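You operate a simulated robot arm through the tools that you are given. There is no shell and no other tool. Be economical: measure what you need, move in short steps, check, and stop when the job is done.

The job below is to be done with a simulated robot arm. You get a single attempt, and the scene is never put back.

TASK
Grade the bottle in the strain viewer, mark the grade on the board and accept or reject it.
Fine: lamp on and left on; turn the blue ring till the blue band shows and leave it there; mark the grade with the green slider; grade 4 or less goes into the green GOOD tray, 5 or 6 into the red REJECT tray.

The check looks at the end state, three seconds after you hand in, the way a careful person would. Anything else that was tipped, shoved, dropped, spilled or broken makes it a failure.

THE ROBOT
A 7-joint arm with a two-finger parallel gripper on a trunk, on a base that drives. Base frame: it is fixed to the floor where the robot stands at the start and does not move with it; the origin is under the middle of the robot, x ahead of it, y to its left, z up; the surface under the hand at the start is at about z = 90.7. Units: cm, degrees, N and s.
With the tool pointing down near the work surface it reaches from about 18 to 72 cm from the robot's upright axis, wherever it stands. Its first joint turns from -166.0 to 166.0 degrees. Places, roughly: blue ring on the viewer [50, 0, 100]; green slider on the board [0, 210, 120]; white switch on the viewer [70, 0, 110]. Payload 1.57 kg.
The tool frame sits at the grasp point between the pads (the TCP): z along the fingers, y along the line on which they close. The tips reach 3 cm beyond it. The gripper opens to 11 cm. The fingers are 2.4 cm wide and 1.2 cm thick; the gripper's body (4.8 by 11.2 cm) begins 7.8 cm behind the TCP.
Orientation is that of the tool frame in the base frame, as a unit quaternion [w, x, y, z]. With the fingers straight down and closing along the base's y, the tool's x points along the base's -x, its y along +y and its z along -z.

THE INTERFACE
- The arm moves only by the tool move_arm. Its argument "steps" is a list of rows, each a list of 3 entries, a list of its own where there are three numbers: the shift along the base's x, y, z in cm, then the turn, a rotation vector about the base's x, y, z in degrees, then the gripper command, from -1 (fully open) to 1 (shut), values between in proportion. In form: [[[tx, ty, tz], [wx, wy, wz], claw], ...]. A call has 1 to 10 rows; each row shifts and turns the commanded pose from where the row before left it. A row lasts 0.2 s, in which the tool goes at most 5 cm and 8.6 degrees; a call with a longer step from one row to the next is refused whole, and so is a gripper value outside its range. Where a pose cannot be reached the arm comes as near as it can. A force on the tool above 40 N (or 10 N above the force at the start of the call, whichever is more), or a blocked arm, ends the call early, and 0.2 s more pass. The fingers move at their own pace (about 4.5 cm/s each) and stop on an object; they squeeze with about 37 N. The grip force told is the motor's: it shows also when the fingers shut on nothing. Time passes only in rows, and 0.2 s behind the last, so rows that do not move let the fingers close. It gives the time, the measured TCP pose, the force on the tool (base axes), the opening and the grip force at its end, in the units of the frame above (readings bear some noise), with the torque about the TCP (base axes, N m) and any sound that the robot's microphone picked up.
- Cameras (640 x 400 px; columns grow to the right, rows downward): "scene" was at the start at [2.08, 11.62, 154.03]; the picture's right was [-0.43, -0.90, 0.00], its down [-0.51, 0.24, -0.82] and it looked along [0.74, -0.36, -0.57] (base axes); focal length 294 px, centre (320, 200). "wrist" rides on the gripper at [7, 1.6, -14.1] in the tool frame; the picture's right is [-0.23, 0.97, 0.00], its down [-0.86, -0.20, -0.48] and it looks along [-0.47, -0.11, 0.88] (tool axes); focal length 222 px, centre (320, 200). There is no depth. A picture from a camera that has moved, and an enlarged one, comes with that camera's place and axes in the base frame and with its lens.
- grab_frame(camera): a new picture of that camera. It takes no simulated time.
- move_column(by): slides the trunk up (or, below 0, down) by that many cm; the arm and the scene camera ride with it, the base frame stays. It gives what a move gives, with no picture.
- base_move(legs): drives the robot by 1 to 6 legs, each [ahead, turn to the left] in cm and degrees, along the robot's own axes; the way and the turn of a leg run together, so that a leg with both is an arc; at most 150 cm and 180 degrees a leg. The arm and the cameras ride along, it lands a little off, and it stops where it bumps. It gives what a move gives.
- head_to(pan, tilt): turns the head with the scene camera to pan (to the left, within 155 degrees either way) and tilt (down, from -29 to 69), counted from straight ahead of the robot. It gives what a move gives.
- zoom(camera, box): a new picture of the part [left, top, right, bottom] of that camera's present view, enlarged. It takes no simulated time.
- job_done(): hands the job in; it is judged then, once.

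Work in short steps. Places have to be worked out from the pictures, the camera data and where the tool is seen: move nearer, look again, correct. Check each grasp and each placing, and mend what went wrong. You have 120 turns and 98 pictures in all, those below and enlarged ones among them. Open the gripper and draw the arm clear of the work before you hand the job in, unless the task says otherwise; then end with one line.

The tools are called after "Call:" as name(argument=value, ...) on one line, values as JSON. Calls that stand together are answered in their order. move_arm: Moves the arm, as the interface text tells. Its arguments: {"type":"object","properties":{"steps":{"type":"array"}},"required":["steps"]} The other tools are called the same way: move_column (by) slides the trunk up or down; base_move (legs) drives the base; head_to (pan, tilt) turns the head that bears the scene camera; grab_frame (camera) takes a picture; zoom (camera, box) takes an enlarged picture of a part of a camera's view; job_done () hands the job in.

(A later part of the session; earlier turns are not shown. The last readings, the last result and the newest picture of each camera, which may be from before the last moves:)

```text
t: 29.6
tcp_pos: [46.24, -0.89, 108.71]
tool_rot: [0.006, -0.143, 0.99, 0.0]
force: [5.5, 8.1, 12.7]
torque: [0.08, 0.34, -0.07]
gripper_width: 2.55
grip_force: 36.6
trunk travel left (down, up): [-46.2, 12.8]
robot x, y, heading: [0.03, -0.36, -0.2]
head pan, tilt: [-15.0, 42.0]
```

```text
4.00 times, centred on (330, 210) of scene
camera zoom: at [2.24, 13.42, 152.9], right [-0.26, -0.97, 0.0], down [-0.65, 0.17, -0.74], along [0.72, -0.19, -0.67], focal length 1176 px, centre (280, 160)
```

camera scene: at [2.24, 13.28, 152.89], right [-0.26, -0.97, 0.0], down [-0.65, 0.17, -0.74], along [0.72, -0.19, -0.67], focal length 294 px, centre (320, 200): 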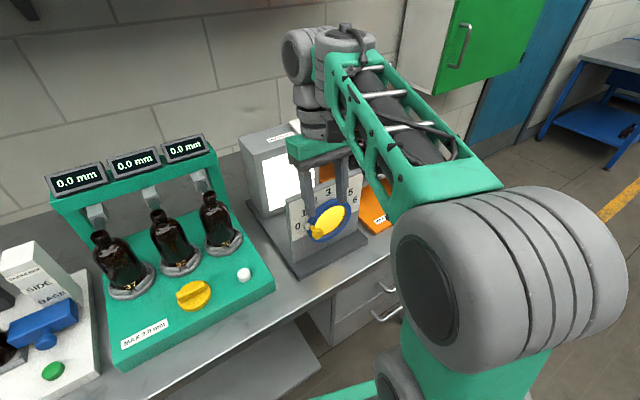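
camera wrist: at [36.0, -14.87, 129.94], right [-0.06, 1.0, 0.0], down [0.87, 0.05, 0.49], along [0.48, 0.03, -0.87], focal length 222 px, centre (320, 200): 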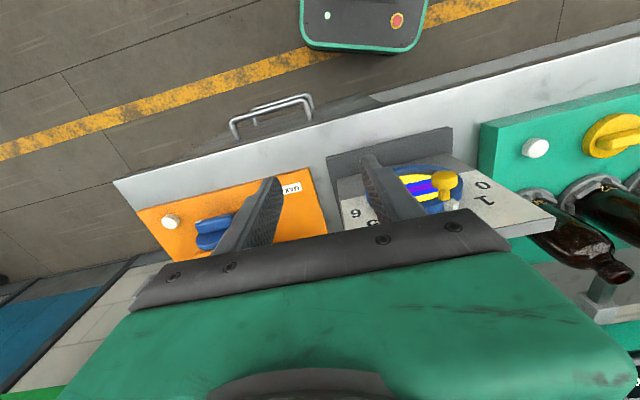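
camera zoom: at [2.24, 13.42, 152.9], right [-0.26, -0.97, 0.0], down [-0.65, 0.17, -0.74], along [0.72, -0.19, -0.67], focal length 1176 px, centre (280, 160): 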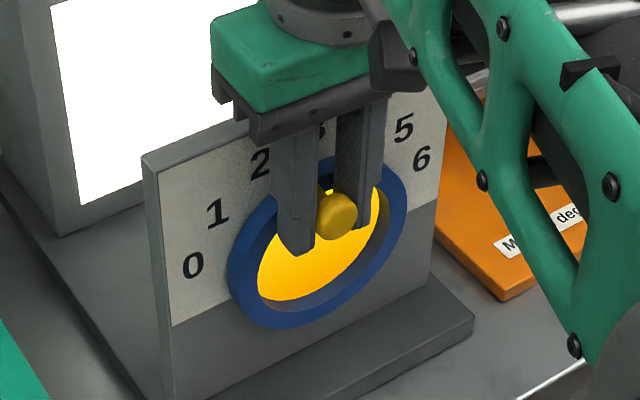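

Yellow-orange again. I explore onward to make sure there is no other, pure blue band.

Call:
move_arm(steps=[[[0.17, -0.58, 0.02], [0, 0, 0], 1], [[0.17, -0.58, -0.04], [0, 0, 0], 1], [[0, 0, 0], [0, 0, 0], 1]])

Call:
zoom(camera="scene", box=[280, 160, 380, 260])

Call:
move_arm(steps=[[[0.17, -0.57, -0.12], [0, 0, 0], 1], [[0.16, -0.55, -0.18], [0, 0, 0], 1], [[0, 0, 0], [0, 0, 0], 1]])

Call:
zoom(camera="scene", box=[280, 160, 380, 260])

```text
t: 30.4
tcp_pos: [46.55, -2.03, 108.42]
tool_rot: [0.005, -0.144, 0.989, 0.0]
force: [12.2, 10.0, 8.6]
torque: [0.33, -0.18, -0.02]
gripper_width: 2.56
grip_force: 36.6
trunk travel left (down, up): [-46.2, 12.8]
robot x, y, heading: [0.39, 0.16, -0.0]
head pan, tilt: [-15.0, 42.0]
```

```text
4.00 times, centred on (330, 210) of scene
camera zoom: at [2.34, 13.43, 152.88], right [-0.26, -0.97, 0.0], down [-0.65, 0.17, -0.74], along [0.72, -0.19, -0.67], focal length 1176 px, centre (280, 160)
```

zoom: 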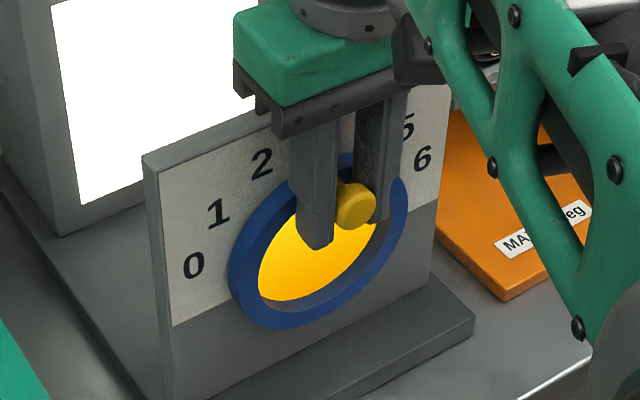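

```text
t: 31.2
tcp_pos: [46.86, -3.28, 108.09]
tool_rot: [0.003, -0.144, 0.99, 0.001]
force: [11.2, 9.8, 7.4]
torque: [0.32, 0.28, 0.08]
gripper_width: 2.54
grip_force: 37.2
trunk travel left (down, up): [-46.2, 12.8]
robot x, y, heading: [0.11, 0.05, 0.0]
head pan, tilt: [-15.0, 42.0]
```

```text
4.00 times, centred on (330, 210) of scene
camera zoom: at [2.32, 13.45, 152.88], right [-0.26, -0.97, 0.0], down [-0.65, 0.17, -0.74], along [0.72, -0.19, -0.67], focal length 1176 px, centre (280, 160)
```

zoom: 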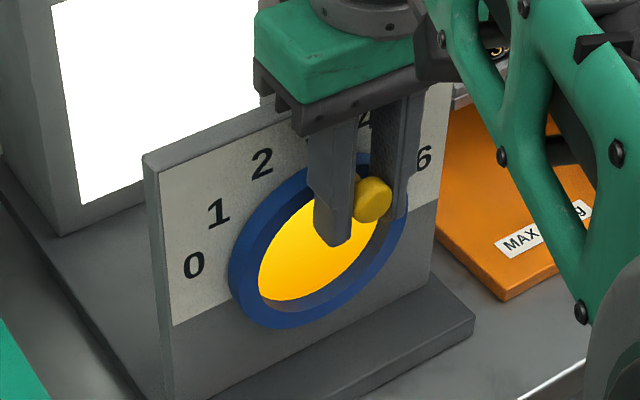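

The rest only gets more orange, so the band near 2 is the one. I turn back along the arc toward it.

Call:
move_arm(steps=[[[-0.16, 0.55, 0.18], [0, 0, 0], 1], [[-0.17, 0.57, 0.12], [0, 0, 0], 1], [[-0.17, 0.58, 0.04], [0, 0, 0], 1], [[-0.17, 0.58, -0.02], [0, 0, 0], 1], [[-0.13, 0.45, -0.08], [0, 0, 0], 1], [[0, 0, 0], [0, 0, 0], 1]])

Call:
zoom(camera="scene", box=[280, 160, 380, 260])

Call:
zoom(camera="wrist", box=[160, 80, 420, 250])

```text
t: 32.6
tcp_pos: [45.92, -0.73, 108.36]
tool_rot: [0.004, -0.145, 0.989, 0.002]
force: [-0.4, -8.4, 4.3]
torque: [-0.45, -0.15, -0.1]
gripper_width: 2.51
grip_force: 37.0
trunk travel left (down, up): [-46.2, 12.8]
robot x, y, heading: [0.36, -0.22, 0.2]
head pan, tilt: [-15.0, 42.0]
```

```text
4.00 times, centred on (330, 210) of scene
camera zoom: at [2.18, 13.19, 152.91], right [-0.26, -0.97, 0.0], down [-0.65, 0.17, -0.74], along [0.72, -0.19, -0.67], focal length 1176 px, centre (280, 160)
```

zoom: 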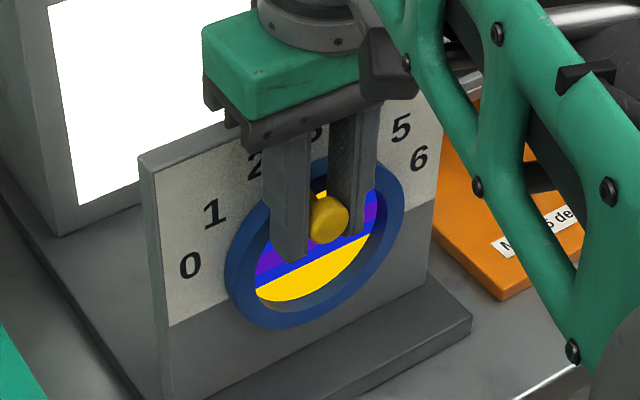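

```text
2.35 times, centred on (290, 165) of wrist
camera zoom: at [38.75, -1.2, 122.38], right [-0.06, 1.0, 0.0], down [0.87, 0.05, 0.49], along [0.48, 0.03, -0.87], focal length 523 px, centre (391, 282)
```

zoom: 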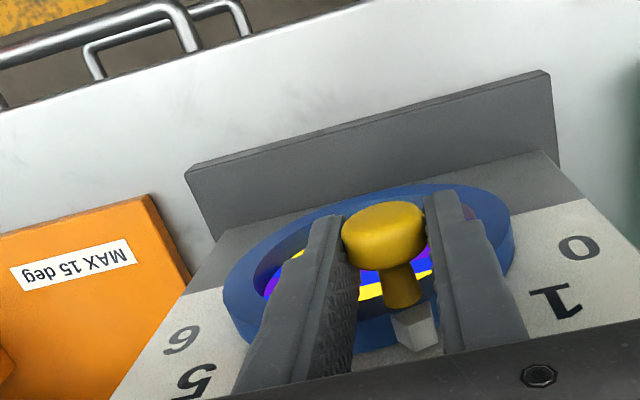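

The band is back (upper edge of its window). I move a little further back to centre it near 2.

Call:
move_arm(steps=[[[-0.17, 0.55, -0.18], [0, 0, 0], 1], [[0, 0, 0], [0, 0, 0], 1]])

Call:
move_arm(steps=[[[0, 0, 0], [0, 0, 0], -0.2], [[0, 0, 0], [0, 0, 0], -0.2], [[0, 0, 2], [0, 0, 0], -0.2], [[-1, -1, 4], [0, 0, 0], -0.2], [[-2, -4, 2], [0, 0, 0], -0.2], [[0, -4.5, 0], [0, 0, 0], -0.2], [[0, -4.5, 0], [0, 0, 0], -0.2]])

Call:
zoom(camera="scene", box=[280, 160, 380, 260])

Call:
zoom(camera="wrist", box=[340, 110, 560, 250])

```text
t: 33.2
tcp_pos: [45.89, -0.0, 108.27]
tool_rot: [0.003, -0.144, 0.99, 0.001]
force: [-5.2, -7.1, 0.7]
torque: [-0.37, -0.01, -0.11]
gripper_width: 2.53
grip_force: 37.1
trunk travel left (down, up): [-46.2, 12.8]
robot x, y, heading: [-0.05, -0.04, 0.2]
head pan, tilt: [-15.0, 42.0]
```

```text
t: 34.8
tcp_pos: [42.94, -13.99, 116.2]
tool_rot: [0.005, -0.144, 0.99, 0.001]
force: [0.1, 0.1, 0.1]
torque: [-0.04, 0.0, 0.01]
gripper_width: 6.61
grip_force: 0.0
trunk travel left (down, up): [-46.2, 12.8]
robot x, y, heading: [-0.04, -0.1, -0.2]
head pan, tilt: [-15.0, 42.0]
```

```text
4.00 times, centred on (330, 210) of scene
camera zoom: at [2.26, 13.26, 152.9], right [-0.26, -0.97, 0.0], down [-0.65, 0.17, -0.74], along [0.72, -0.19, -0.67], focal length 1176 px, centre (280, 160)
```

zoom: 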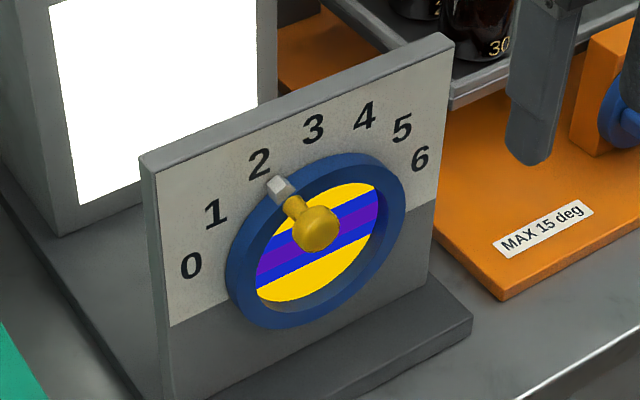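

```text
2.86 times, centred on (450, 180) of wrist
camera zoom: at [35.58, -14.44, 130.25], right [-0.06, 1.0, 0.0], down [0.87, 0.05, 0.49], along [0.49, 0.03, -0.87], focal length 635 px, centre (-51, 257)
```

zoom: 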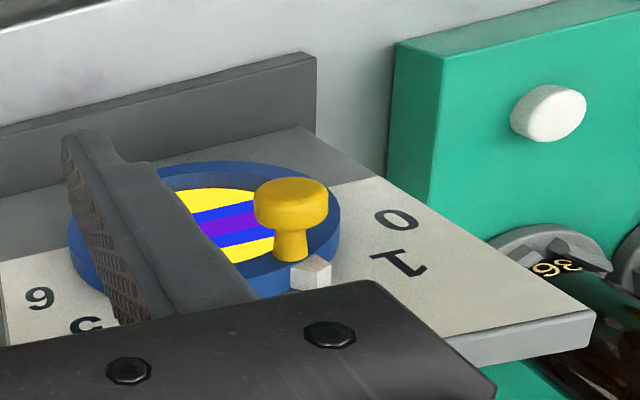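

Index points at 2 with the band showing: grade 2 → GOOD tray. Now I view the bottle behind the plate from above with the wrist camera.

Call:
move_arm(steps=[[[0, 3, 3], [0, 0, 0], -1], [[0, 4, 1.5], [0, 0, 0], -1], [[2, 4, 0], [0, 0, 0], -1], [[3, 1, 0], [0, 0, 0], -1], [[2, 0, 0], [0, 0, 0], -1]])

Call:
grab_frame(camera="wrist")

```text
t: 36.0
tcp_pos: [49.8, -1.95, 120.71]
tool_rot: [0.003, -0.144, 0.99, 0.002]
force: [0.5, -0.9, -0.4]
torque: [0.02, 0.01, 0.01]
gripper_width: 10.99
grip_force: 0.0
trunk travel left (down, up): [-46.2, 12.8]
robot x, y, heading: [0.39, 0.14, 0.2]
head pan, tilt: [-15.0, 42.0]
```

```text
52 pictures are left
camera wrist: at [42.57, -2.54, 134.69], right [-0.06, 1.0, 0.0], down [0.87, 0.05, 0.48], along [0.48, 0.03, -0.87], focal length 222 px, centre (320, 200)
```

wrist: 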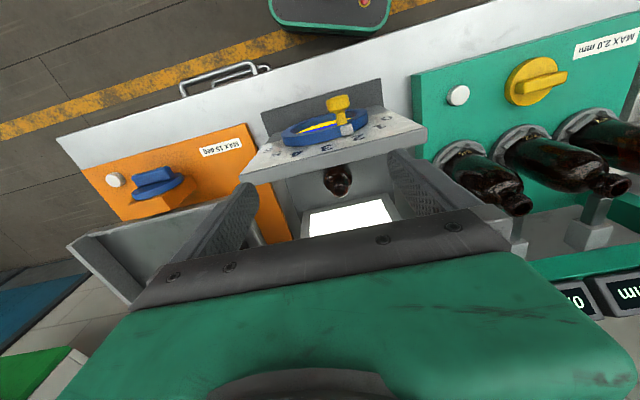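

Call:
zoom(camera="wrist", box=[240, 90, 430, 240])

```text
2.67 times, centred on (335, 165) of wrist
camera zoom: at [42.57, -2.54, 134.69], right [-0.06, 1.0, 0.0], down [0.87, 0.05, 0.48], along [0.48, 0.03, -0.87], focal length 592 px, centre (280, 293)
```

zoom: 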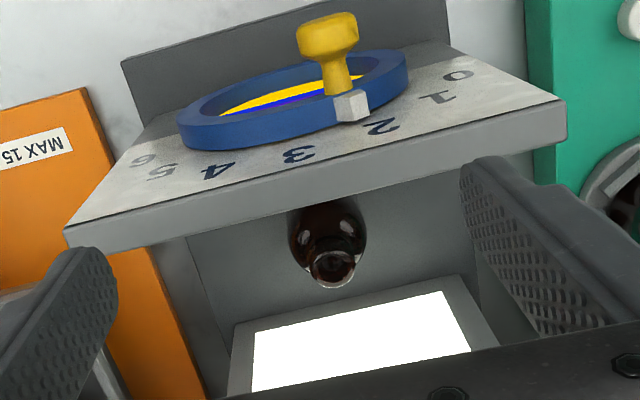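

The bottle mouth is visible behind the plate. I take a second view from 6 cm further forward to triangulate.

Call:
move_arm(steps=[[[3, 1, 0], [0, 0, 0], -1], [[3, 1, 0], [0, 0, 0], -1]])

Call:
zoom(camera="wrist", box=[220, 50, 450, 220])

```text
t: 36.6
tcp_pos: [55.84, -0.07, 120.71]
tool_rot: [0.004, -0.144, 0.99, 0.001]
force: [-0.5, -0.1, 0.3]
torque: [0.04, 0.05, 0.0]
gripper_width: 10.99
grip_force: 0.0
trunk travel left (down, up): [-46.2, 12.8]
robot x, y, heading: [0.11, -0.17, -0.0]
head pan, tilt: [-15.0, 42.0]
```

```text
2.35 times, centred on (335, 135) of wrist
camera zoom: at [48.67, -0.56, 134.74], right [-0.06, 1.0, 0.0], down [0.87, 0.05, 0.49], along [0.48, 0.03, -0.87], focal length 523 px, centre (285, 353)
```

zoom: 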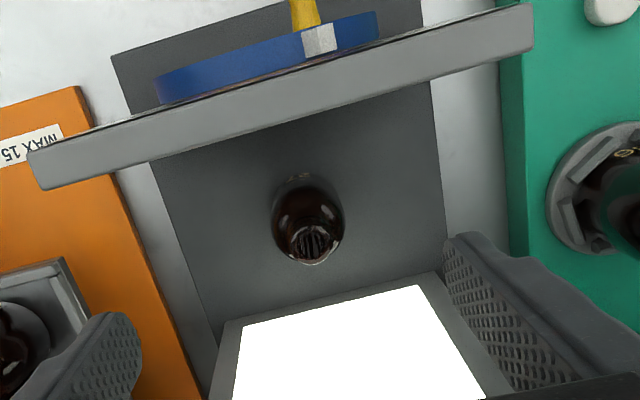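

Bottle mouth ≈ (58.9, 1.9, 101.1), diameter ~5 cm body. I go over it and descend part-way, then check.

Call:
move_arm(steps=[[[3, 1.9, 0], [0, 0, 0], -0.5], [[0, 0, -4], [0, 0, 0], -0.5], [[0, 0, -4], [0, 0, 0], -0.5], [[0, 0, -4], [0, 0, 0], -0.5], [[0, 0, 0], [0, 0, 0], -0.5]])

Call:
grab_frame(camera="wrist")

```text
t: 37.8
tcp_pos: [58.8, 1.73, 108.7]
tool_rot: [0.005, -0.144, 0.99, 0.0]
force: [0.1, -0.1, -0.1]
torque: [-0.04, 0.0, 0.0]
gripper_width: 8.25
grip_force: 0.0
trunk travel left (down, up): [-46.2, 12.8]
robot x, y, heading: [-0.13, 0.38, 0.2]
head pan, tilt: [-15.0, 42.0]
```

```text
49 pictures are left
camera wrist: at [51.49, 1.28, 122.72], right [-0.06, 1.0, 0.0], down [0.87, 0.05, 0.49], along [0.49, 0.03, -0.87], focal length 222 px, centre (320, 200)
```

wrist: 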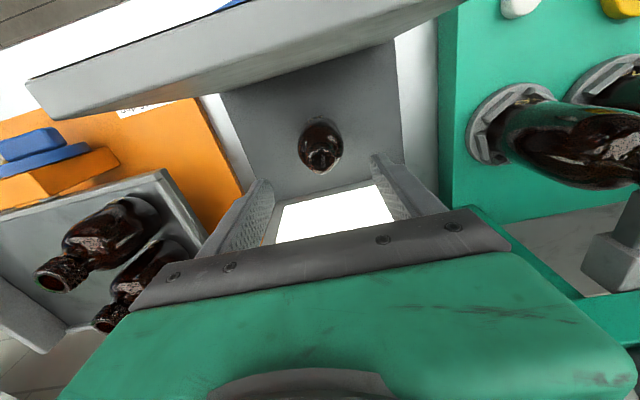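

Mouth confirmed at (58.85, 1.85). I descend to z≈98 and close.

Call:
move_arm(steps=[[[0.05, 0.1, -4], [0, 0, 0], -0.5], [[0, 0, -4], [0, 0, 0], -0.5], [[0, 0, -2.7], [0, 0, 0], -0.5], [[0, 0, 0], [0, 0, 0], 1], [[0, 0, 0], [0, 0, 0], 1], [[0, 0, 0], [0, 0, 0], 1], [[0, 0, 0], [0, 0, 0], 1]])

Call:
grab_frame(camera="wrist")

```text
t: 38.6
tcp_pos: [59.21, 2.07, 99.48]
tool_rot: [0.016, -0.146, 0.989, 0.001]
force: [-0.8, 0.0, 7.0]
torque: [-0.12, 0.66, 0.02]
gripper_width: 6.2
grip_force: 0.2
trunk travel left (down, up): [-46.2, 12.8]
robot x, y, heading: [-0.18, -0.03, 0.2]
head pan, tilt: [-15.0, 42.0]
stopped in row 4: the force on the tool passed its limit at 51 N (the readings are from after the stop); the commanded pose is now the measured one
```

```text
48 pictures are left
camera wrist: at [51.61, 1.41, 113.23], right [-0.06, 1.0, 0.0], down [0.86, 0.05, 0.51], along [0.51, 0.03, -0.86], focal length 222 px, centre (320, 200)
```

wrist: 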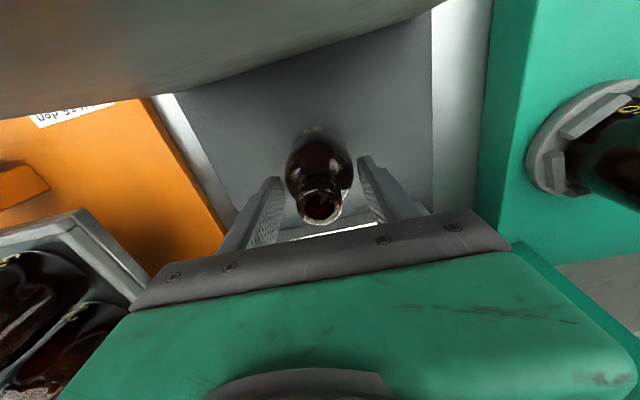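

The hand's camera housing touched the plate's top. I lift off, turn the hand −35° so the camera clears the plate, and check.

Call:
move_arm(steps=[[[0, 0, 2], [0, 0, 0], -0.5], [[-0.4, 0, 3], [0, 1.8, 0], -0.5], [[0, -0.1, 3], [0, 0, 0], -0.5], [[0, 0, 0], [0, 0, -8.5], -0.5], [[0, 0, 0], [0, 0, -8.5], -0.5], [[0, 0, 0], [0, 0, -8.5], -0.5], [[0, 0, 0], [0, 0, -8.5], -0.5], [[0, 0, 0], [0, 0, 0], -0.5]])

Call:
grab_frame(camera="wrist")

Call:
zoom(camera="scene", box=[220, 100, 400, 280])

```text
t: 40.5
tcp_pos: [58.81, 2.01, 107.24]
tool_rot: [0.0, 0.152, 0.988, 0.003]
force: [0.2, -0.1, -0.9]
torque: [0.01, -0.01, 0.03]
gripper_width: 8.25
grip_force: 0.0
trunk travel left (down, up): [-46.2, 12.8]
robot x, y, heading: [-0.41, -0.13, 0.1]
head pan, tilt: [-15.0, 42.0]
```

```text
47 pictures are left
camera wrist: at [52.63, 5.44, 121.31], right [0.51, 0.86, 0.01], down [0.76, -0.45, 0.48], along [0.41, -0.24, -0.88], focal length 222 px, centre (320, 200)
```

wrist: 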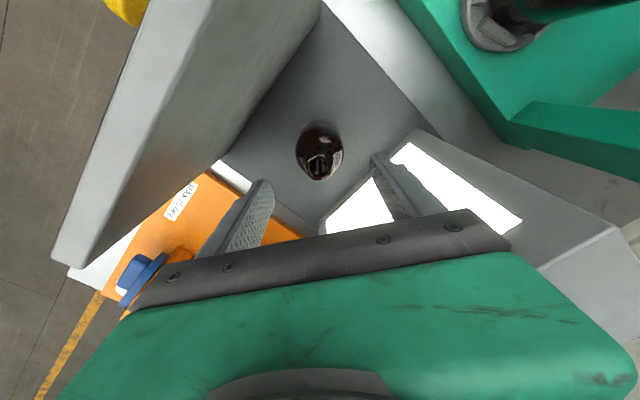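

```text
2.22 times, centred on (310, 190) of scene
camera zoom: at [2.25, 13.3, 152.9], right [-0.26, -0.97, 0.0], down [-0.65, 0.17, -0.74], along [0.72, -0.19, -0.67], focal length 653 px, centre (342, 222)
```

zoom: 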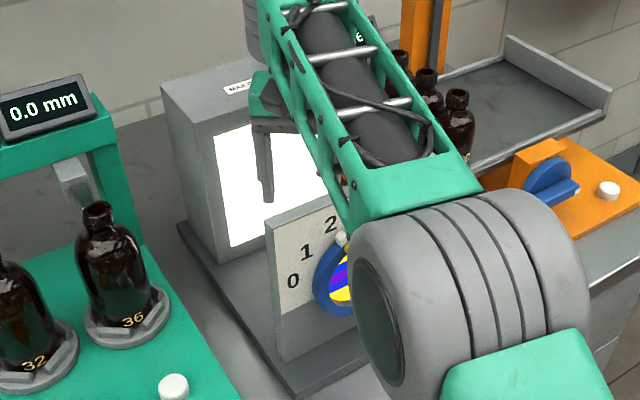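

Clear view; mouth still at (58.6, 1.95). Descend again to z≈98 and close.

Call:
move_arm(steps=[[[-0.1, 0, -3], [0, 0, 0], -0.5], [[0, 0, -3], [0, 0, 0], -0.5], [[0, 0, -2], [0, 0, 0], -0.5], [[0, 0, -1.4], [0, 0, 0], -0.5], [[0, 0, 0], [0, 0, 0], 1], [[0, 0, 0], [0, 0, 0], 1], [[0, 0, 0], [0, 0, 0], 1], [[0, 0, 0], [0, 0, 0], 1]])

Call:
grab_frame(camera="wrist")

```text
t: 42.2
tcp_pos: [58.69, 1.97, 97.9]
tool_rot: [0.0, 0.151, 0.989, 0.003]
force: [-0.6, 0.4, 0.1]
torque: [-0.04, -0.01, 0.03]
gripper_width: 5.43
grip_force: 35.3
trunk travel left (down, up): [-46.2, 12.8]
robot x, y, heading: [0.4, 0.41, 0.0]
head pan, tilt: [-15.0, 42.0]
```

```text
45 pictures are left
camera wrist: at [52.56, 5.43, 111.97], right [0.51, 0.86, 0.0], down [0.76, -0.45, 0.48], along [0.41, -0.24, -0.88], focal length 222 px, centre (320, 200)
```

wrist: 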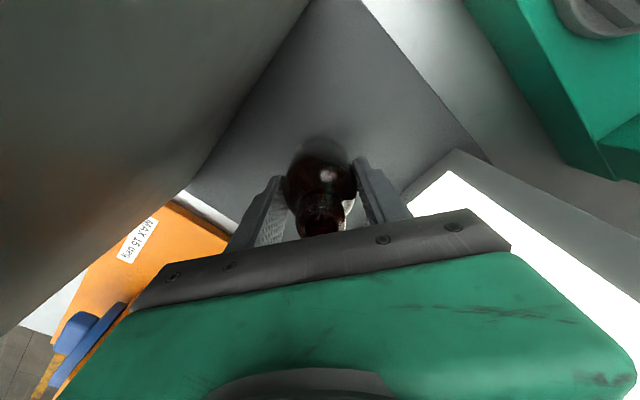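

Bottle held (5.4 cm). I lift it straight up above the plate and check.

Call:
move_arm(steps=[[[0, 0, 2], [0, 0, 0], 1], [[0, 0, 4], [0, 0, 0], 1], [[0, 0, 4.5], [0, 0, 0], 1], [[0, 0, 4.5], [0, 0, 0], 1], [[0, 0, 4.5], [0, 0, 0], 1], [[0, 0, 3], [0, 0, 0], 1]])

Call:
grab_frame(camera="wrist")

Call:
grab_frame(camera="scene")

```text
t: 43.6
tcp_pos: [58.58, 2.01, 120.24]
tool_rot: [-0.001, 0.151, 0.989, 0.004]
force: [-0.2, -0.5, -1.4]
torque: [-0.01, -0.03, -0.01]
gripper_width: 5.41
grip_force: 36.9
trunk travel left (down, up): [-46.2, 12.8]
robot x, y, heading: [0.09, -0.02, -0.2]
head pan, tilt: [-15.0, 42.0]
```

```text
44 pictures are left
camera wrist: at [52.47, 5.58, 134.34], right [0.51, 0.86, 0.0], down [0.76, -0.45, 0.48], along [0.41, -0.24, -0.88], focal length 222 px, centre (320, 200)
```

wrist: 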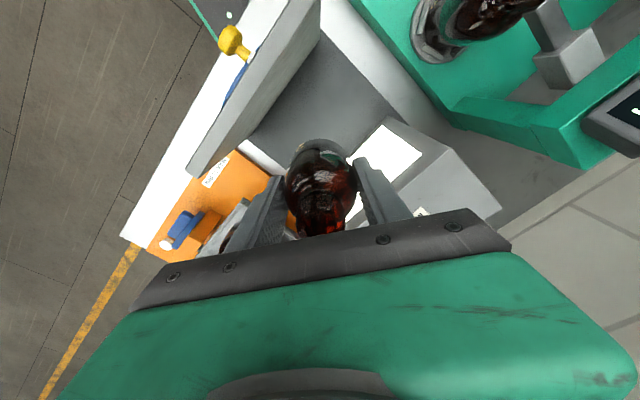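

```text
43 pictures are left
camera scene: at [2.26, 13.3, 152.89], right [-0.26, -0.97, 0.0], down [-0.65, 0.17, -0.74], along [0.72, -0.19, -0.67], focal length 294 px, centre (320, 200)
```

scene: 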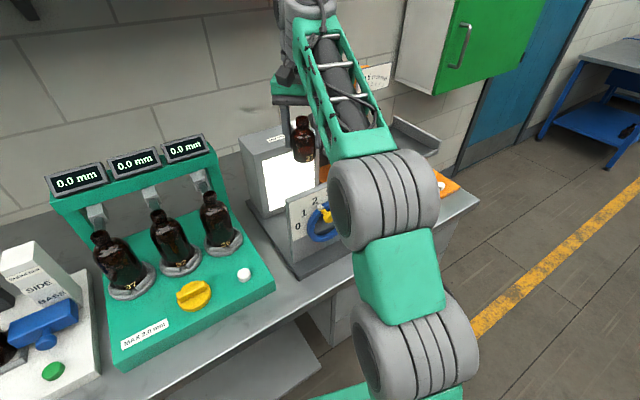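

The bottle is up. I raise 1.5 cm more and draw back over the plate.

Call:
move_arm(steps=[[[0, 0, 1.5], [0, 0, 0], 1], [[-4, -1, 0], [0, 0, 0], 1], [[-4, -1, 0], [0, 0, 0], 1], [[-4, -1, 0], [0, 0, 0], 1], [[-4, -1, 0], [0, 0, 0], 1], [[-3, 0, 0], [0, 0, 0], 1]])

Call:
head_to(pan=80, tilt=20)

Call:
grab_frame(camera="scene")

```text
t: 45.0
tcp_pos: [39.76, -2.04, 122.04]
tool_rot: [0.0, 0.151, 0.989, 0.003]
force: [0.1, 0.1, -1.4]
torque: [-0.01, -0.01, 0.0]
gripper_width: 5.42
grip_force: 37.0
trunk travel left (down, up): [-46.2, 12.8]
robot x, y, heading: [-0.12, -0.09, -0.2]
head pan, tilt: [-15.0, 42.0]
```

```text
t: 46.8
tcp_pos: [39.93, -1.96, 122.02]
tool_rot: [0.0, 0.151, 0.989, 0.003]
force: [0.2, 0.7, -1.2]
torque: [-0.01, -0.01, -0.02]
gripper_width: 5.4
grip_force: 36.2
trunk travel left (down, up): [-46.2, 12.8]
robot x, y, heading: [0.12, 0.13, -0.1]
head pan, tilt: [80.0, 20.0]
```

```text
42 pictures are left
camera scene: at [-4.2, 24.63, 156.33], right [0.98, -0.17, 0.0], down [-0.06, -0.34, -0.94], along [0.16, 0.93, -0.34], focal length 294 px, centre (320, 200)
```

scene: 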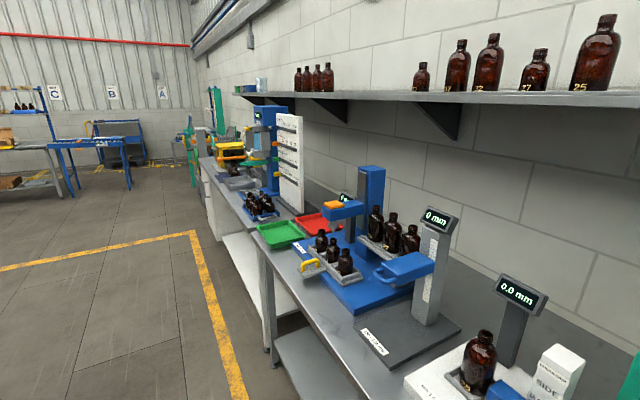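

The bench runs along direction ≈(−0.285, 0.958). Green tray ≈ (−1, 156), i.e. 150 cm along the bench and ~44 cm in front. I turn left 106.6° and drive 75 cm first, then look.

Call:
base_move(legs=[[0, 106.6], [75, 0]])

Call:
head_to(pan=-40, tilt=28)

Call:
grab_frame(camera="scene")

```text
t: 55.4
tcp_pos: [-33.72, 109.91, 122.03]
tool_rot: [0.002, 0.711, -0.703, -0.002]
force: [-0.1, 0.3, -1.6]
torque: [-0.03, 0.01, 0.0]
gripper_width: 5.39
grip_force: 36.4
trunk travel left (down, up): [-46.2, 12.8]
robot x, y, heading: [-22.87, 71.31, 107.9]
head pan, tilt: [80.0, 20.0]
```

```text
t: 57.4
tcp_pos: [-33.77, 109.71, 121.93]
tool_rot: [0.003, 0.712, -0.703, -0.001]
force: [0.2, -1.0, -1.4]
torque: [0.01, -0.01, 0.02]
gripper_width: 5.43
grip_force: 36.8
trunk travel left (down, up): [-46.2, 12.8]
robot x, y, heading: [-22.8, 71.34, 108.0]
head pan, tilt: [-40.0, 28.0]
```

```text
41 pictures are left
camera scene: at [-32.6, 69.23, 155.04], right [0.93, -0.37, 0.0], down [-0.18, -0.44, -0.88], along [0.33, 0.82, -0.47], focal length 294 px, centre (320, 200)
```

scene: 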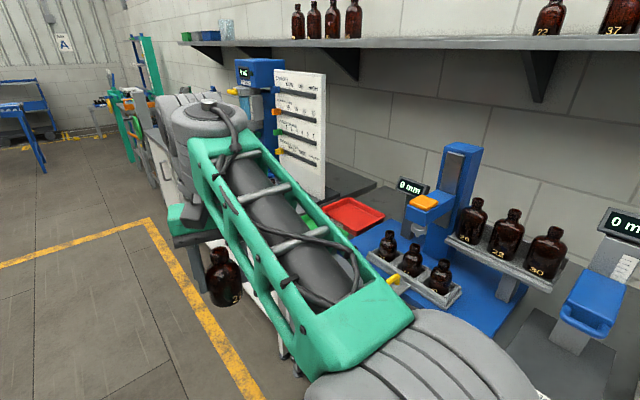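

Robot is at 75 cm along. I drive another 75 and turn right to face the bench.

Call:
base_move(legs=[[75, 0], [0, -91.4]])

Call:
head_to(pan=15, tilt=40)

Call:
grab_frame(camera="scene")

Call:
grab_frame(camera="wrist")

```text
t: 65.2
tcp_pos: [-7.43, 152.18, 122.01]
tool_rot: [-0.001, -0.001, 1.0, 0.003]
force: [0.5, -0.5, -1.2]
torque: [0.0, -0.01, 0.02]
gripper_width: 5.4
grip_force: 36.9
trunk travel left (down, up): [-46.2, 12.8]
robot x, y, heading: [-46.19, 142.02, 17.4]
head pan, tilt: [-40.0, 28.0]
```

```text
t: 66.5
tcp_pos: [-7.53, 152.22, 121.99]
tool_rot: [-0.001, 0.0, 1.0, 0.002]
force: [0.2, -0.3, -1.1]
torque: [-0.01, 0.02, -0.02]
gripper_width: 5.43
grip_force: 36.8
trunk travel left (down, up): [-46.2, 12.8]
robot x, y, heading: [-45.71, 142.22, 17.1]
head pan, tilt: [15.0, 40.0]
```

```text
40 pictures are left
camera scene: at [-49.12, 159.76, 153.19], right [0.53, -0.85, 0.0], down [-0.54, -0.34, -0.77], along [0.65, 0.41, -0.64], focal length 294 px, centre (320, 200)
```

scene: 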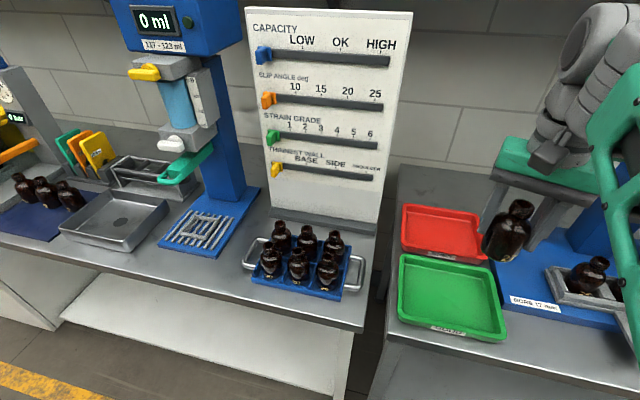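

```text
39 pictures are left
camera wrist: at [-14.46, 153.7, 136.03], right [0.23, 0.97, 0.0], down [0.86, -0.2, 0.48], along [0.46, -0.1, -0.88], focal length 222 px, centre (320, 200)
```

wrist: 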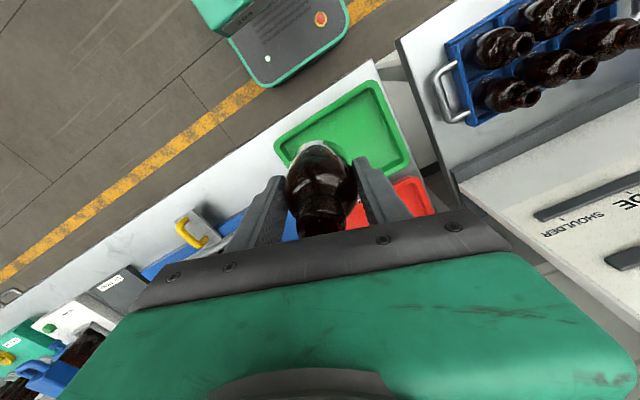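

Tray centre computed from both cameras ≈ (−0.5, 155.7). I move over it and lower to z≈101.

Call:
move_arm(steps=[[[3.3, 1.7, 0], [0, 0, 0], 1], [[3.3, 1.7, 0], [0, 0, 0], 1], [[0, 0, -5], [0, 0, 0], 1], [[0, 0, -5], [0, 0, 0], 1], [[0, 0, -5], [0, 0, 0], 1], [[0, 0, -5], [0, 0, 0], 1], [[0, 0, -1], [0, 0, 0], 1]])

Call:
grab_frame(camera="wrist")

Call:
zoom(camera="scene", box=[360, 130, 600, 380])

```text
t: 68.1
tcp_pos: [-0.78, 155.72, 101.71]
tool_rot: [-0.001, -0.001, 1.0, 0.003]
force: [-0.4, -0.7, -1.7]
torque: [-0.01, 0.01, -0.02]
gripper_width: 5.4
grip_force: 37.2
out of reach, approached as far as the arm can: row 6
trunk travel left (down, up): [-46.2, 12.8]
robot x, y, heading: [-46.15, 142.48, 17.5]
head pan, tilt: [15.0, 40.0]
```

```text
38 pictures are left
camera wrist: at [-7.66, 157.14, 115.78], right [0.23, 0.97, 0.01], down [0.85, -0.2, 0.48], along [0.47, -0.1, -0.88], focal length 222 px, centre (320, 200)
```

wrist: 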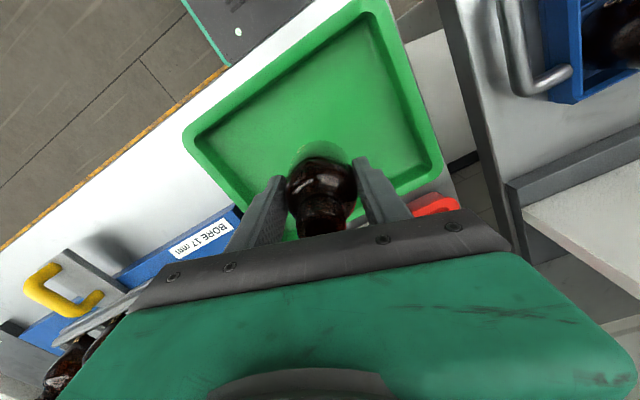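

```text
1.60 times, centred on (480, 255) of scene
camera zoom: at [-49.15, 159.75, 153.19], right [0.53, -0.84, 0.0], down [-0.54, -0.34, -0.77], along [0.65, 0.41, -0.64], focal length 470 px, centre (64, 112)
```

zoom: 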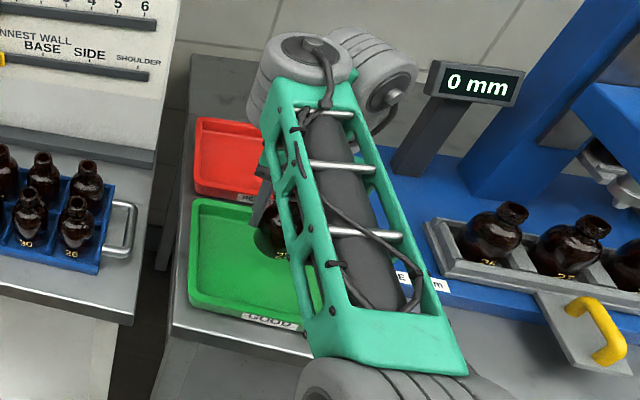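

Bottle is over the tray centre. Reach is near its limit there, so I shift 0.8 cm toward me, lower with the trunk 3 cm, then arm in small steps till contact.

Call:
move_arm(steps=[[[-0.7, 0, 0], [0, 0, 0], 1]])

Call:
move_column(by=-3)

Call:
move_arm(steps=[[[0, 0, -0.5], [0, 0, 0], 1], [[0, 0, -0.4], [0, 0, 0], 1], [[0, 0, -0.4], [0, 0, 0], 1]])

```text
t: 68.5
tcp_pos: [-1.37, 155.59, 101.59]
tool_rot: [-0.001, 0.001, 1.0, 0.003]
force: [0.8, 0.3, -1.4]
torque: [-0.02, 0.0, -0.02]
gripper_width: 5.44
grip_force: 37.2
trunk travel left (down, up): [-46.2, 12.8]
robot x, y, heading: [-46.07, 142.18, 17.5]
head pan, tilt: [15.0, 40.0]
```

```text
t: 69.2
tcp_pos: [-1.5, 155.61, 98.7]
tool_rot: [-0.001, 0.0, 1.0, 0.002]
force: [1.1, 0.0, -0.3]
torque: [0.04, -0.02, -0.03]
gripper_width: 5.41
grip_force: 37.3
trunk travel left (down, up): [-43.2, 15.8]
robot x, y, heading: [-46.53, 142.13, 17.1]
head pan, tilt: [15.0, 40.0]
```

```text
t: 70.0
tcp_pos: [-1.3, 155.58, 97.54]
tool_rot: [-0.004, -0.001, 1.0, 0.002]
force: [-0.2, 0.4, -2.1]
torque: [0.02, 0.01, 0.01]
gripper_width: 5.39
grip_force: 37.1
trunk travel left (down, up): [-43.2, 15.8]
robot x, y, heading: [-45.99, 142.05, 17.3]
head pan, tilt: [15.0, 40.0]
```

No contact yet; lower further in small steps.

Call:
move_arm(steps=[[[0, 0, -0.3], [0, 0, 0], 1], [[0, 0, -0.3], [0, 0, 0], 1], [[0, 0, -0.2], [0, 0, 0], 1]])

Call:
grab_frame(camera="wrist")

```text
t: 70.8
tcp_pos: [-0.97, 155.77, 97.23]
tool_rot: [-0.003, 0.0, 1.0, 0.002]
force: [-0.3, 0.5, -1.1]
torque: [-0.03, 0.02, 0.04]
gripper_width: 5.41
grip_force: 37.3
out of reach, approached as far as the arm can: row 1, 3
trunk travel left (down, up): [-43.2, 15.8]
robot x, y, heading: [-46.45, 142.27, 17.5]
head pan, tilt: [15.0, 40.0]
```

```text
36 pictures are left
camera wrist: at [-7.9, 157.26, 111.34], right [0.23, 0.97, 0.0], down [0.86, -0.2, 0.47], along [0.46, -0.11, -0.88], focal length 222 px, centre (320, 200)
```

wrist: 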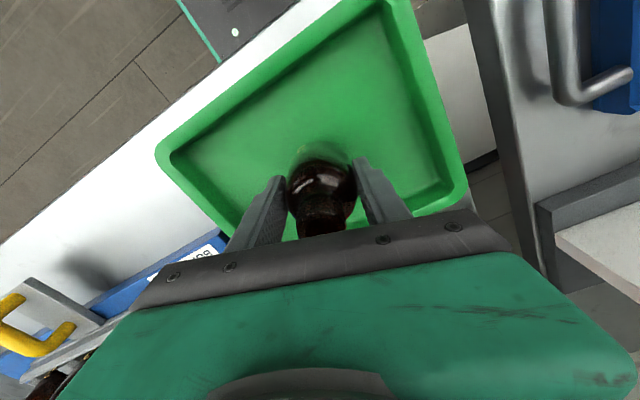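

Arm limit again, so I use the trunk in small amounts, watching the force.

Call:
move_column(by=-0.5)

Call:
move_column(by=-0.4)

```text
t: 71.4
tcp_pos: [-0.92, 155.81, 96.7]
tool_rot: [-0.003, 0.0, 1.0, 0.002]
force: [0.0, 0.0, -0.4]
torque: [0.02, 0.0, -0.01]
gripper_width: 5.4
grip_force: 36.7
trunk travel left (down, up): [-42.7, 16.3]
robot x, y, heading: [-46.09, 142.45, 17.4]
head pan, tilt: [15.0, 40.0]
```

```text
t: 71.9
tcp_pos: [-1.03, 155.73, 96.7]
tool_rot: [0.0, 0.0, 1.0, 0.003]
force: [-0.2, -0.5, 16.9]
torque: [-0.13, -0.36, -0.02]
gripper_width: 5.42
grip_force: 37.0
trunk travel left (down, up): [-42.3, 16.7]
robot x, y, heading: [-46.12, 142.06, 17.2]
head pan, tilt: [15.0, 40.0]
```

Contact at z 96.7 (17 N). I relax by 0.3 cm, then open.

Call:
move_column(by=0.3)

Call:
move_arm(steps=[[[0, 0, 0], [0, 0, 0], -0.1], [[0, 0, 0], [0, 0, 0], -0.3], [[0, 0, 0], [0, 0, 0], -0.5], [[0, 0, 0], [0, 0, 0], -0.5]])

Call:
grab_frame(camera="wrist")

```text
t: 72.4
tcp_pos: [-0.97, 155.88, 96.72]
tool_rot: [-0.003, -0.001, 1.0, 0.002]
force: [2.1, 0.4, 7.3]
torque: [-0.07, -0.28, 0.06]
gripper_width: 5.44
grip_force: 37.1
trunk travel left (down, up): [-42.6, 16.4]
robot x, y, heading: [-46.17, 142.21, 17.2]
head pan, tilt: [15.0, 40.0]
```

```text
t: 73.4
tcp_pos: [-1.02, 155.7, 96.59]
tool_rot: [-0.003, 0.0, 1.0, 0.002]
force: [-1.2, 1.7, -0.4]
torque: [-0.01, 0.0, 0.03]
gripper_width: 8.22
grip_force: 0.1
trunk travel left (down, up): [-42.6, 16.4]
robot x, y, heading: [-45.94, 142.19, 17.3]
head pan, tilt: [15.0, 40.0]
```

```text
35 pictures are left
camera wrist: at [-7.92, 157.25, 110.75], right [0.23, 0.97, 0.0], down [0.86, -0.2, 0.47], along [0.46, -0.11, -0.88], focal length 222 px, centre (320, 200)
```

wrist: 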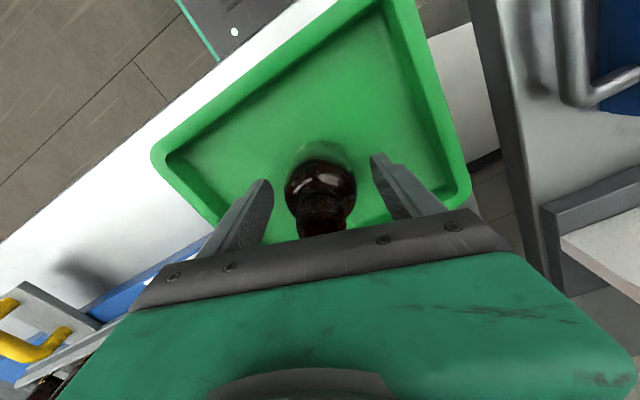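

The bottle stands freely in the tray. I lift the hand straight up with the trunk and arm and look.

Call:
move_column(by=3.6)

Call:
move_arm(steps=[[[0, 0, 4], [0, 0, 0], -0.5], [[0, 0, 5], [0, 0, 0], -0.5], [[0, 0, 5], [0, 0, 0], -0.5], [[-3, 0, 3], [0, 0, 0], 0], [[-3, 0, 0], [0, 0, 0], 1], [[0, 0, 0], [0, 0, 0], 1]])

Call:
grab_frame(camera="scene")

```text
t: 74.2
tcp_pos: [-0.82, 155.77, 100.31]
tool_rot: [-0.002, -0.001, 1.0, 0.002]
force: [0.1, 0.1, 0.8]
torque: [0.01, 0.01, 0.01]
gripper_width: 8.24
grip_force: 0.0
trunk travel left (down, up): [-46.2, 12.8]
robot x, y, heading: [-46.03, 142.25, 17.3]
head pan, tilt: [15.0, 40.0]
```

```text
t: 75.6
tcp_pos: [-6.52, 155.72, 117.04]
tool_rot: [-0.002, -0.001, 1.0, 0.003]
force: [-0.1, -0.3, 0.6]
torque: [-0.01, -0.03, -0.02]
gripper_width: 1.42
grip_force: 0.2
out of reach, approached as far as the arm can: row 4
trunk travel left (down, up): [-46.2, 12.8]
robot x, y, heading: [-46.19, 142.06, 17.5]
head pan, tilt: [15.0, 40.0]
```

```text
34 pictures are left
camera scene: at [-49.28, 159.71, 153.19], right [0.53, -0.84, 0.0], down [-0.54, -0.34, -0.77], along [0.65, 0.41, -0.64], focal length 294 px, centre (320, 200)
```

scene: 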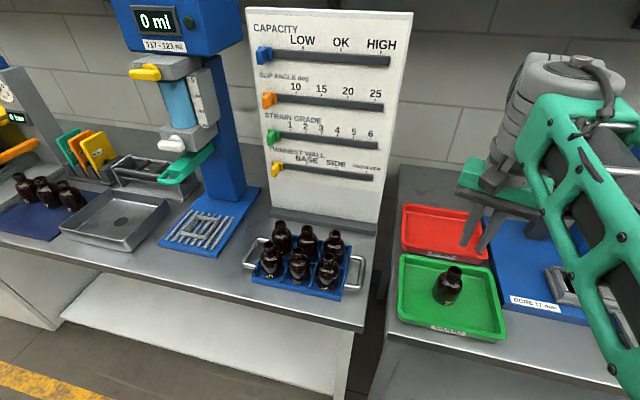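

Bottle upright in the GOOD tray. Now the board: zoom on the STRAIN GRADE slider.

Call:
zoom(camera="scene", box=[245, 80, 405, 190])

```text
3.64 times, centred on (325, 135) of scene
camera zoom: at [-49.28, 159.71, 153.19], right [0.53, -0.84, 0.0], down [-0.54, -0.34, -0.77], along [0.65, 0.41, -0.64], focal length 1069 px, centre (302, 436)
```

zoom: 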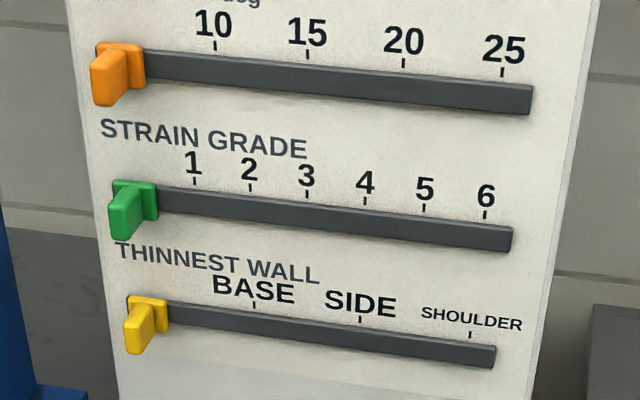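

Slider must move from its start (≈(2.4, 206, 118)) right to tick 2 (≈(4.8, 198, 119)). I drive 42 cm along the bench to stand before the board.

Call:
base_move(legs=[[0, 89.3], [42, 0], [0, -90]])

Call:
head_to(pan=0, tilt=30)

Call:
grab_frame(camera="scene")

```text
t: 85.8
tcp_pos: [-17.48, 194.18, 116.95]
tool_rot: [-0.003, 0.023, 1.0, 0.002]
force: [-0.8, -0.9, -0.6]
torque: [-0.05, 0.01, 0.0]
gripper_width: 0.0
grip_force: 20.6
trunk travel left (down, up): [-46.2, 12.8]
robot x, y, heading: [-57.51, 182.58, 14.7]
head pan, tilt: [15.0, 40.0]
```

```text
t: 86.6
tcp_pos: [-17.52, 194.18, 116.9]
tool_rot: [-0.002, 0.023, 1.0, 0.002]
force: [0.3, -0.1, 0.5]
torque: [0.0, -0.01, 0.0]
gripper_width: 0.02
grip_force: 21.5
trunk travel left (down, up): [-46.2, 12.8]
robot x, y, heading: [-57.51, 182.66, 14.5]
head pan, tilt: [0.0, 30.0]
```

```text
32 pictures are left
camera scene: at [-58.62, 198.2, 154.72], right [0.26, -0.97, 0.0], down [-0.48, -0.13, -0.87], along [0.84, 0.22, -0.5], focal length 294 px, centre (320, 200)
```

scene: 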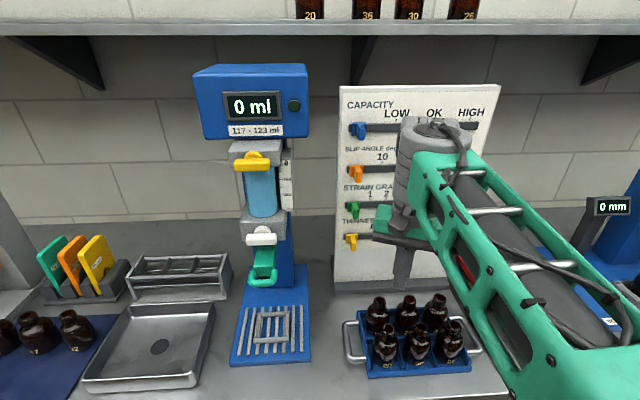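

Now I yaw the hand to the board and tilt it ~56° forward while moving a little closer.

Call:
move_arm(steps=[[[0, 0, 1], [0, 0, 8], 1], [[0, 0, 1], [0, 0, 8], 1], [[0, 0, 0], [0, 0, 3.2], 1], [[1.4, 0.4, 0.5], [2.28, -7.66, 0], 1], [[1.4, 0.4, 0.5], [2.28, -7.66, 0], 1], [[1.4, 0.4, 0.5], [2.28, -7.66, 0], 1], [[1.4, 0.4, 0], [2.28, -7.66, 0], 0.5], [[1.4, 0.4, 0], [2.28, -7.66, 0], 0.1], [[1.4, 0.4, 0], [2.28, -7.66, 0], 0.1], [[1, 0.3, 0], [2.28, -7.66, 0], 0.1]])

Call:
grab_frame(camera="wrist")

Call:
grab_frame(camera="scene")

```text
t: 88.8
tcp_pos: [-8.1, 196.98, 120.43]
tool_rot: [0.463, -0.128, 0.874, 0.069]
force: [-0.2, 0.1, 0.0]
torque: [0.02, -0.04, -0.02]
gripper_width: 4.95
grip_force: 0.0
trunk travel left (down, up): [-46.2, 12.8]
robot x, y, heading: [-57.69, 182.9, 14.8]
head pan, tilt: [0.0, 30.0]
```

```text
31 pictures are left
camera wrist: at [-23.49, 193.95, 122.61], right [-0.16, 0.97, 0.19], down [0.14, -0.17, 0.98], along [0.98, 0.18, -0.11], focal length 222 px, centre (320, 200)
```

wrist: 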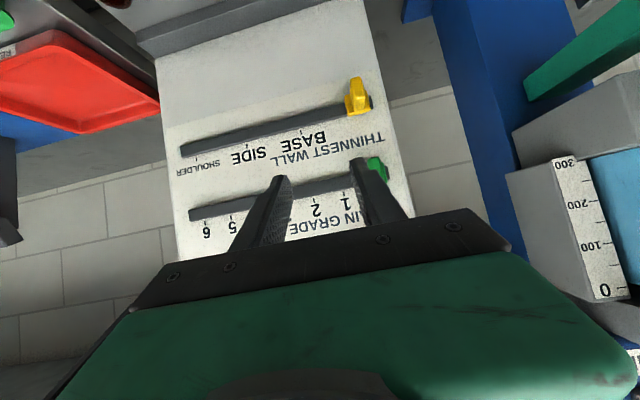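

```text
30 pictures are left
camera scene: at [-58.62, 198.2, 154.73], right [0.25, -0.97, 0.0], down [-0.48, -0.13, -0.87], along [0.84, 0.22, -0.5], focal length 294 px, centre (320, 200)
```

scene: 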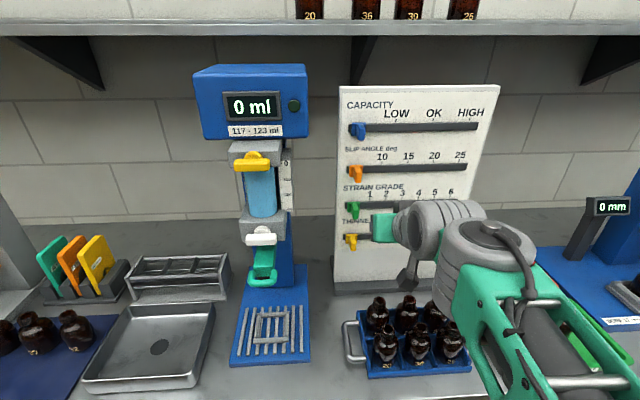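

Fin located consistently at ≈(1.0, 205.7, 117.8). I shift sideways to line up and approach to ~3.5 cm short, then look.

Call:
move_arm(steps=[[[-0.83, 2.78, -0.9], [0, 0, 0], 0.1], [[-0.83, 2.78, -0.9], [0, 0, 0], 0.1], [[2.8, 0.85, 0], [0, 0, 0], 0.1], [[2.8, 0.85, 0], [0, 0, 0], 0.1], [[0, 0, 0], [0, 0, 0], 0.1]])

Call:
zoom(camera="wrist", box=[180, 60, 460, 240])

Call:
zoom(camera="scene", box=[320, 140, 480, 260])

```text
t: 90.0
tcp_pos: [-4.36, 204.27, 118.85]
tool_rot: [0.462, -0.129, 0.875, 0.069]
force: [0.2, 1.1, 0.1]
torque: [0.02, -0.05, 0.01]
gripper_width: 4.96
grip_force: 0.0
trunk travel left (down, up): [-46.2, 12.8]
robot x, y, heading: [-57.86, 182.48, 14.9]
head pan, tilt: [0.0, 30.0]
```

```text
2.22 times, centred on (320, 150) of wrist
camera zoom: at [-19.66, 201.25, 120.82], right [-0.16, 0.97, 0.19], down [0.14, -0.17, 0.98], along [0.98, 0.18, -0.11], focal length 494 px, centre (320, 311)
```

zoom: 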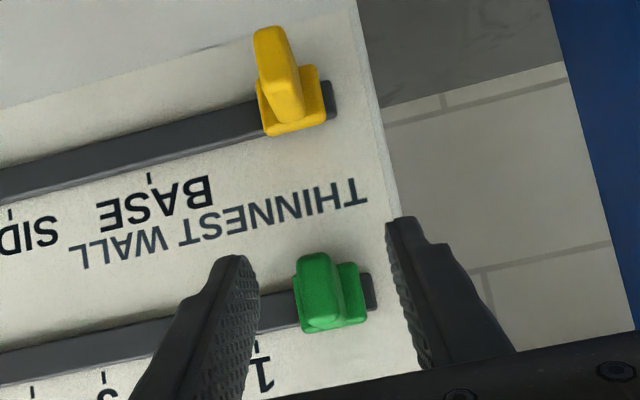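

```text
3.33 times, centred on (400, 200) of scene
camera zoom: at [-58.61, 198.21, 154.72], right [0.25, -0.97, 0.0], down [-0.48, -0.13, -0.87], along [0.84, 0.22, -0.5], focal length 980 px, centre (53, 200)
```

zoom: 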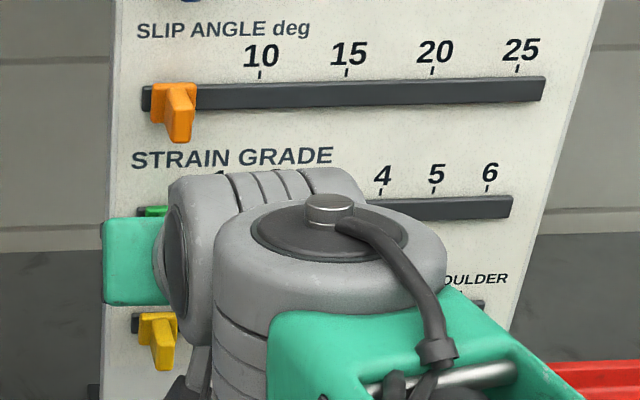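

Fin is centred between the fingers. I advance 3.5 cm and close softly.

Call:
move_arm(steps=[[[1.5, 0.45, 0], [0, 0, 0], 0.1], [[1.2, 0.36, -0.2], [0, 0, 0], 0.1], [[0.7, 0.2, 0], [0, 0, 0], 0.1], [[0, 0, 0], [0, 0, 0], 0.6], [[0, 0, 0], [0, 0, 0], 1], [[0, 0, 0], [0, 0, 0], 1]])

Call:
zoom(camera="wrist", box=[180, 60, 460, 240])

```text
t: 91.4
tcp_pos: [-0.73, 205.08, 118.54]
tool_rot: [0.462, -0.127, 0.875, 0.068]
force: [2.4, -2.9, -0.5]
torque: [-0.19, -0.04, -0.1]
gripper_width: 2.94
grip_force: 28.1
trunk travel left (down, up): [-46.2, 12.8]
robot x, y, heading: [-57.72, 182.95, 15.0]
head pan, tilt: [0.0, 30.0]
```

```text
2.22 times, centred on (320, 150) of wrist
camera zoom: at [-16.12, 202.11, 120.63], right [-0.16, 0.97, 0.19], down [0.14, -0.17, 0.98], along [0.98, 0.18, -0.11], focal length 494 px, centre (320, 311)
```

zoom: 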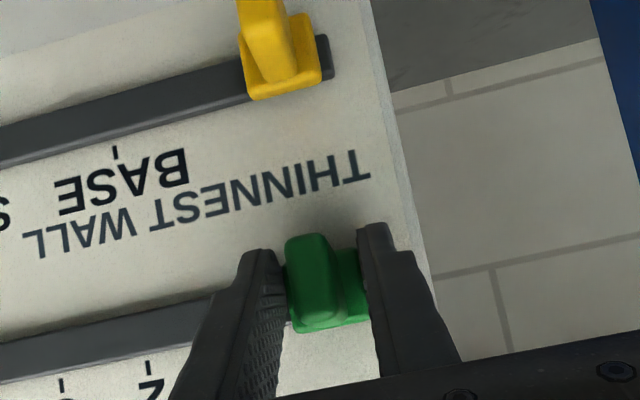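

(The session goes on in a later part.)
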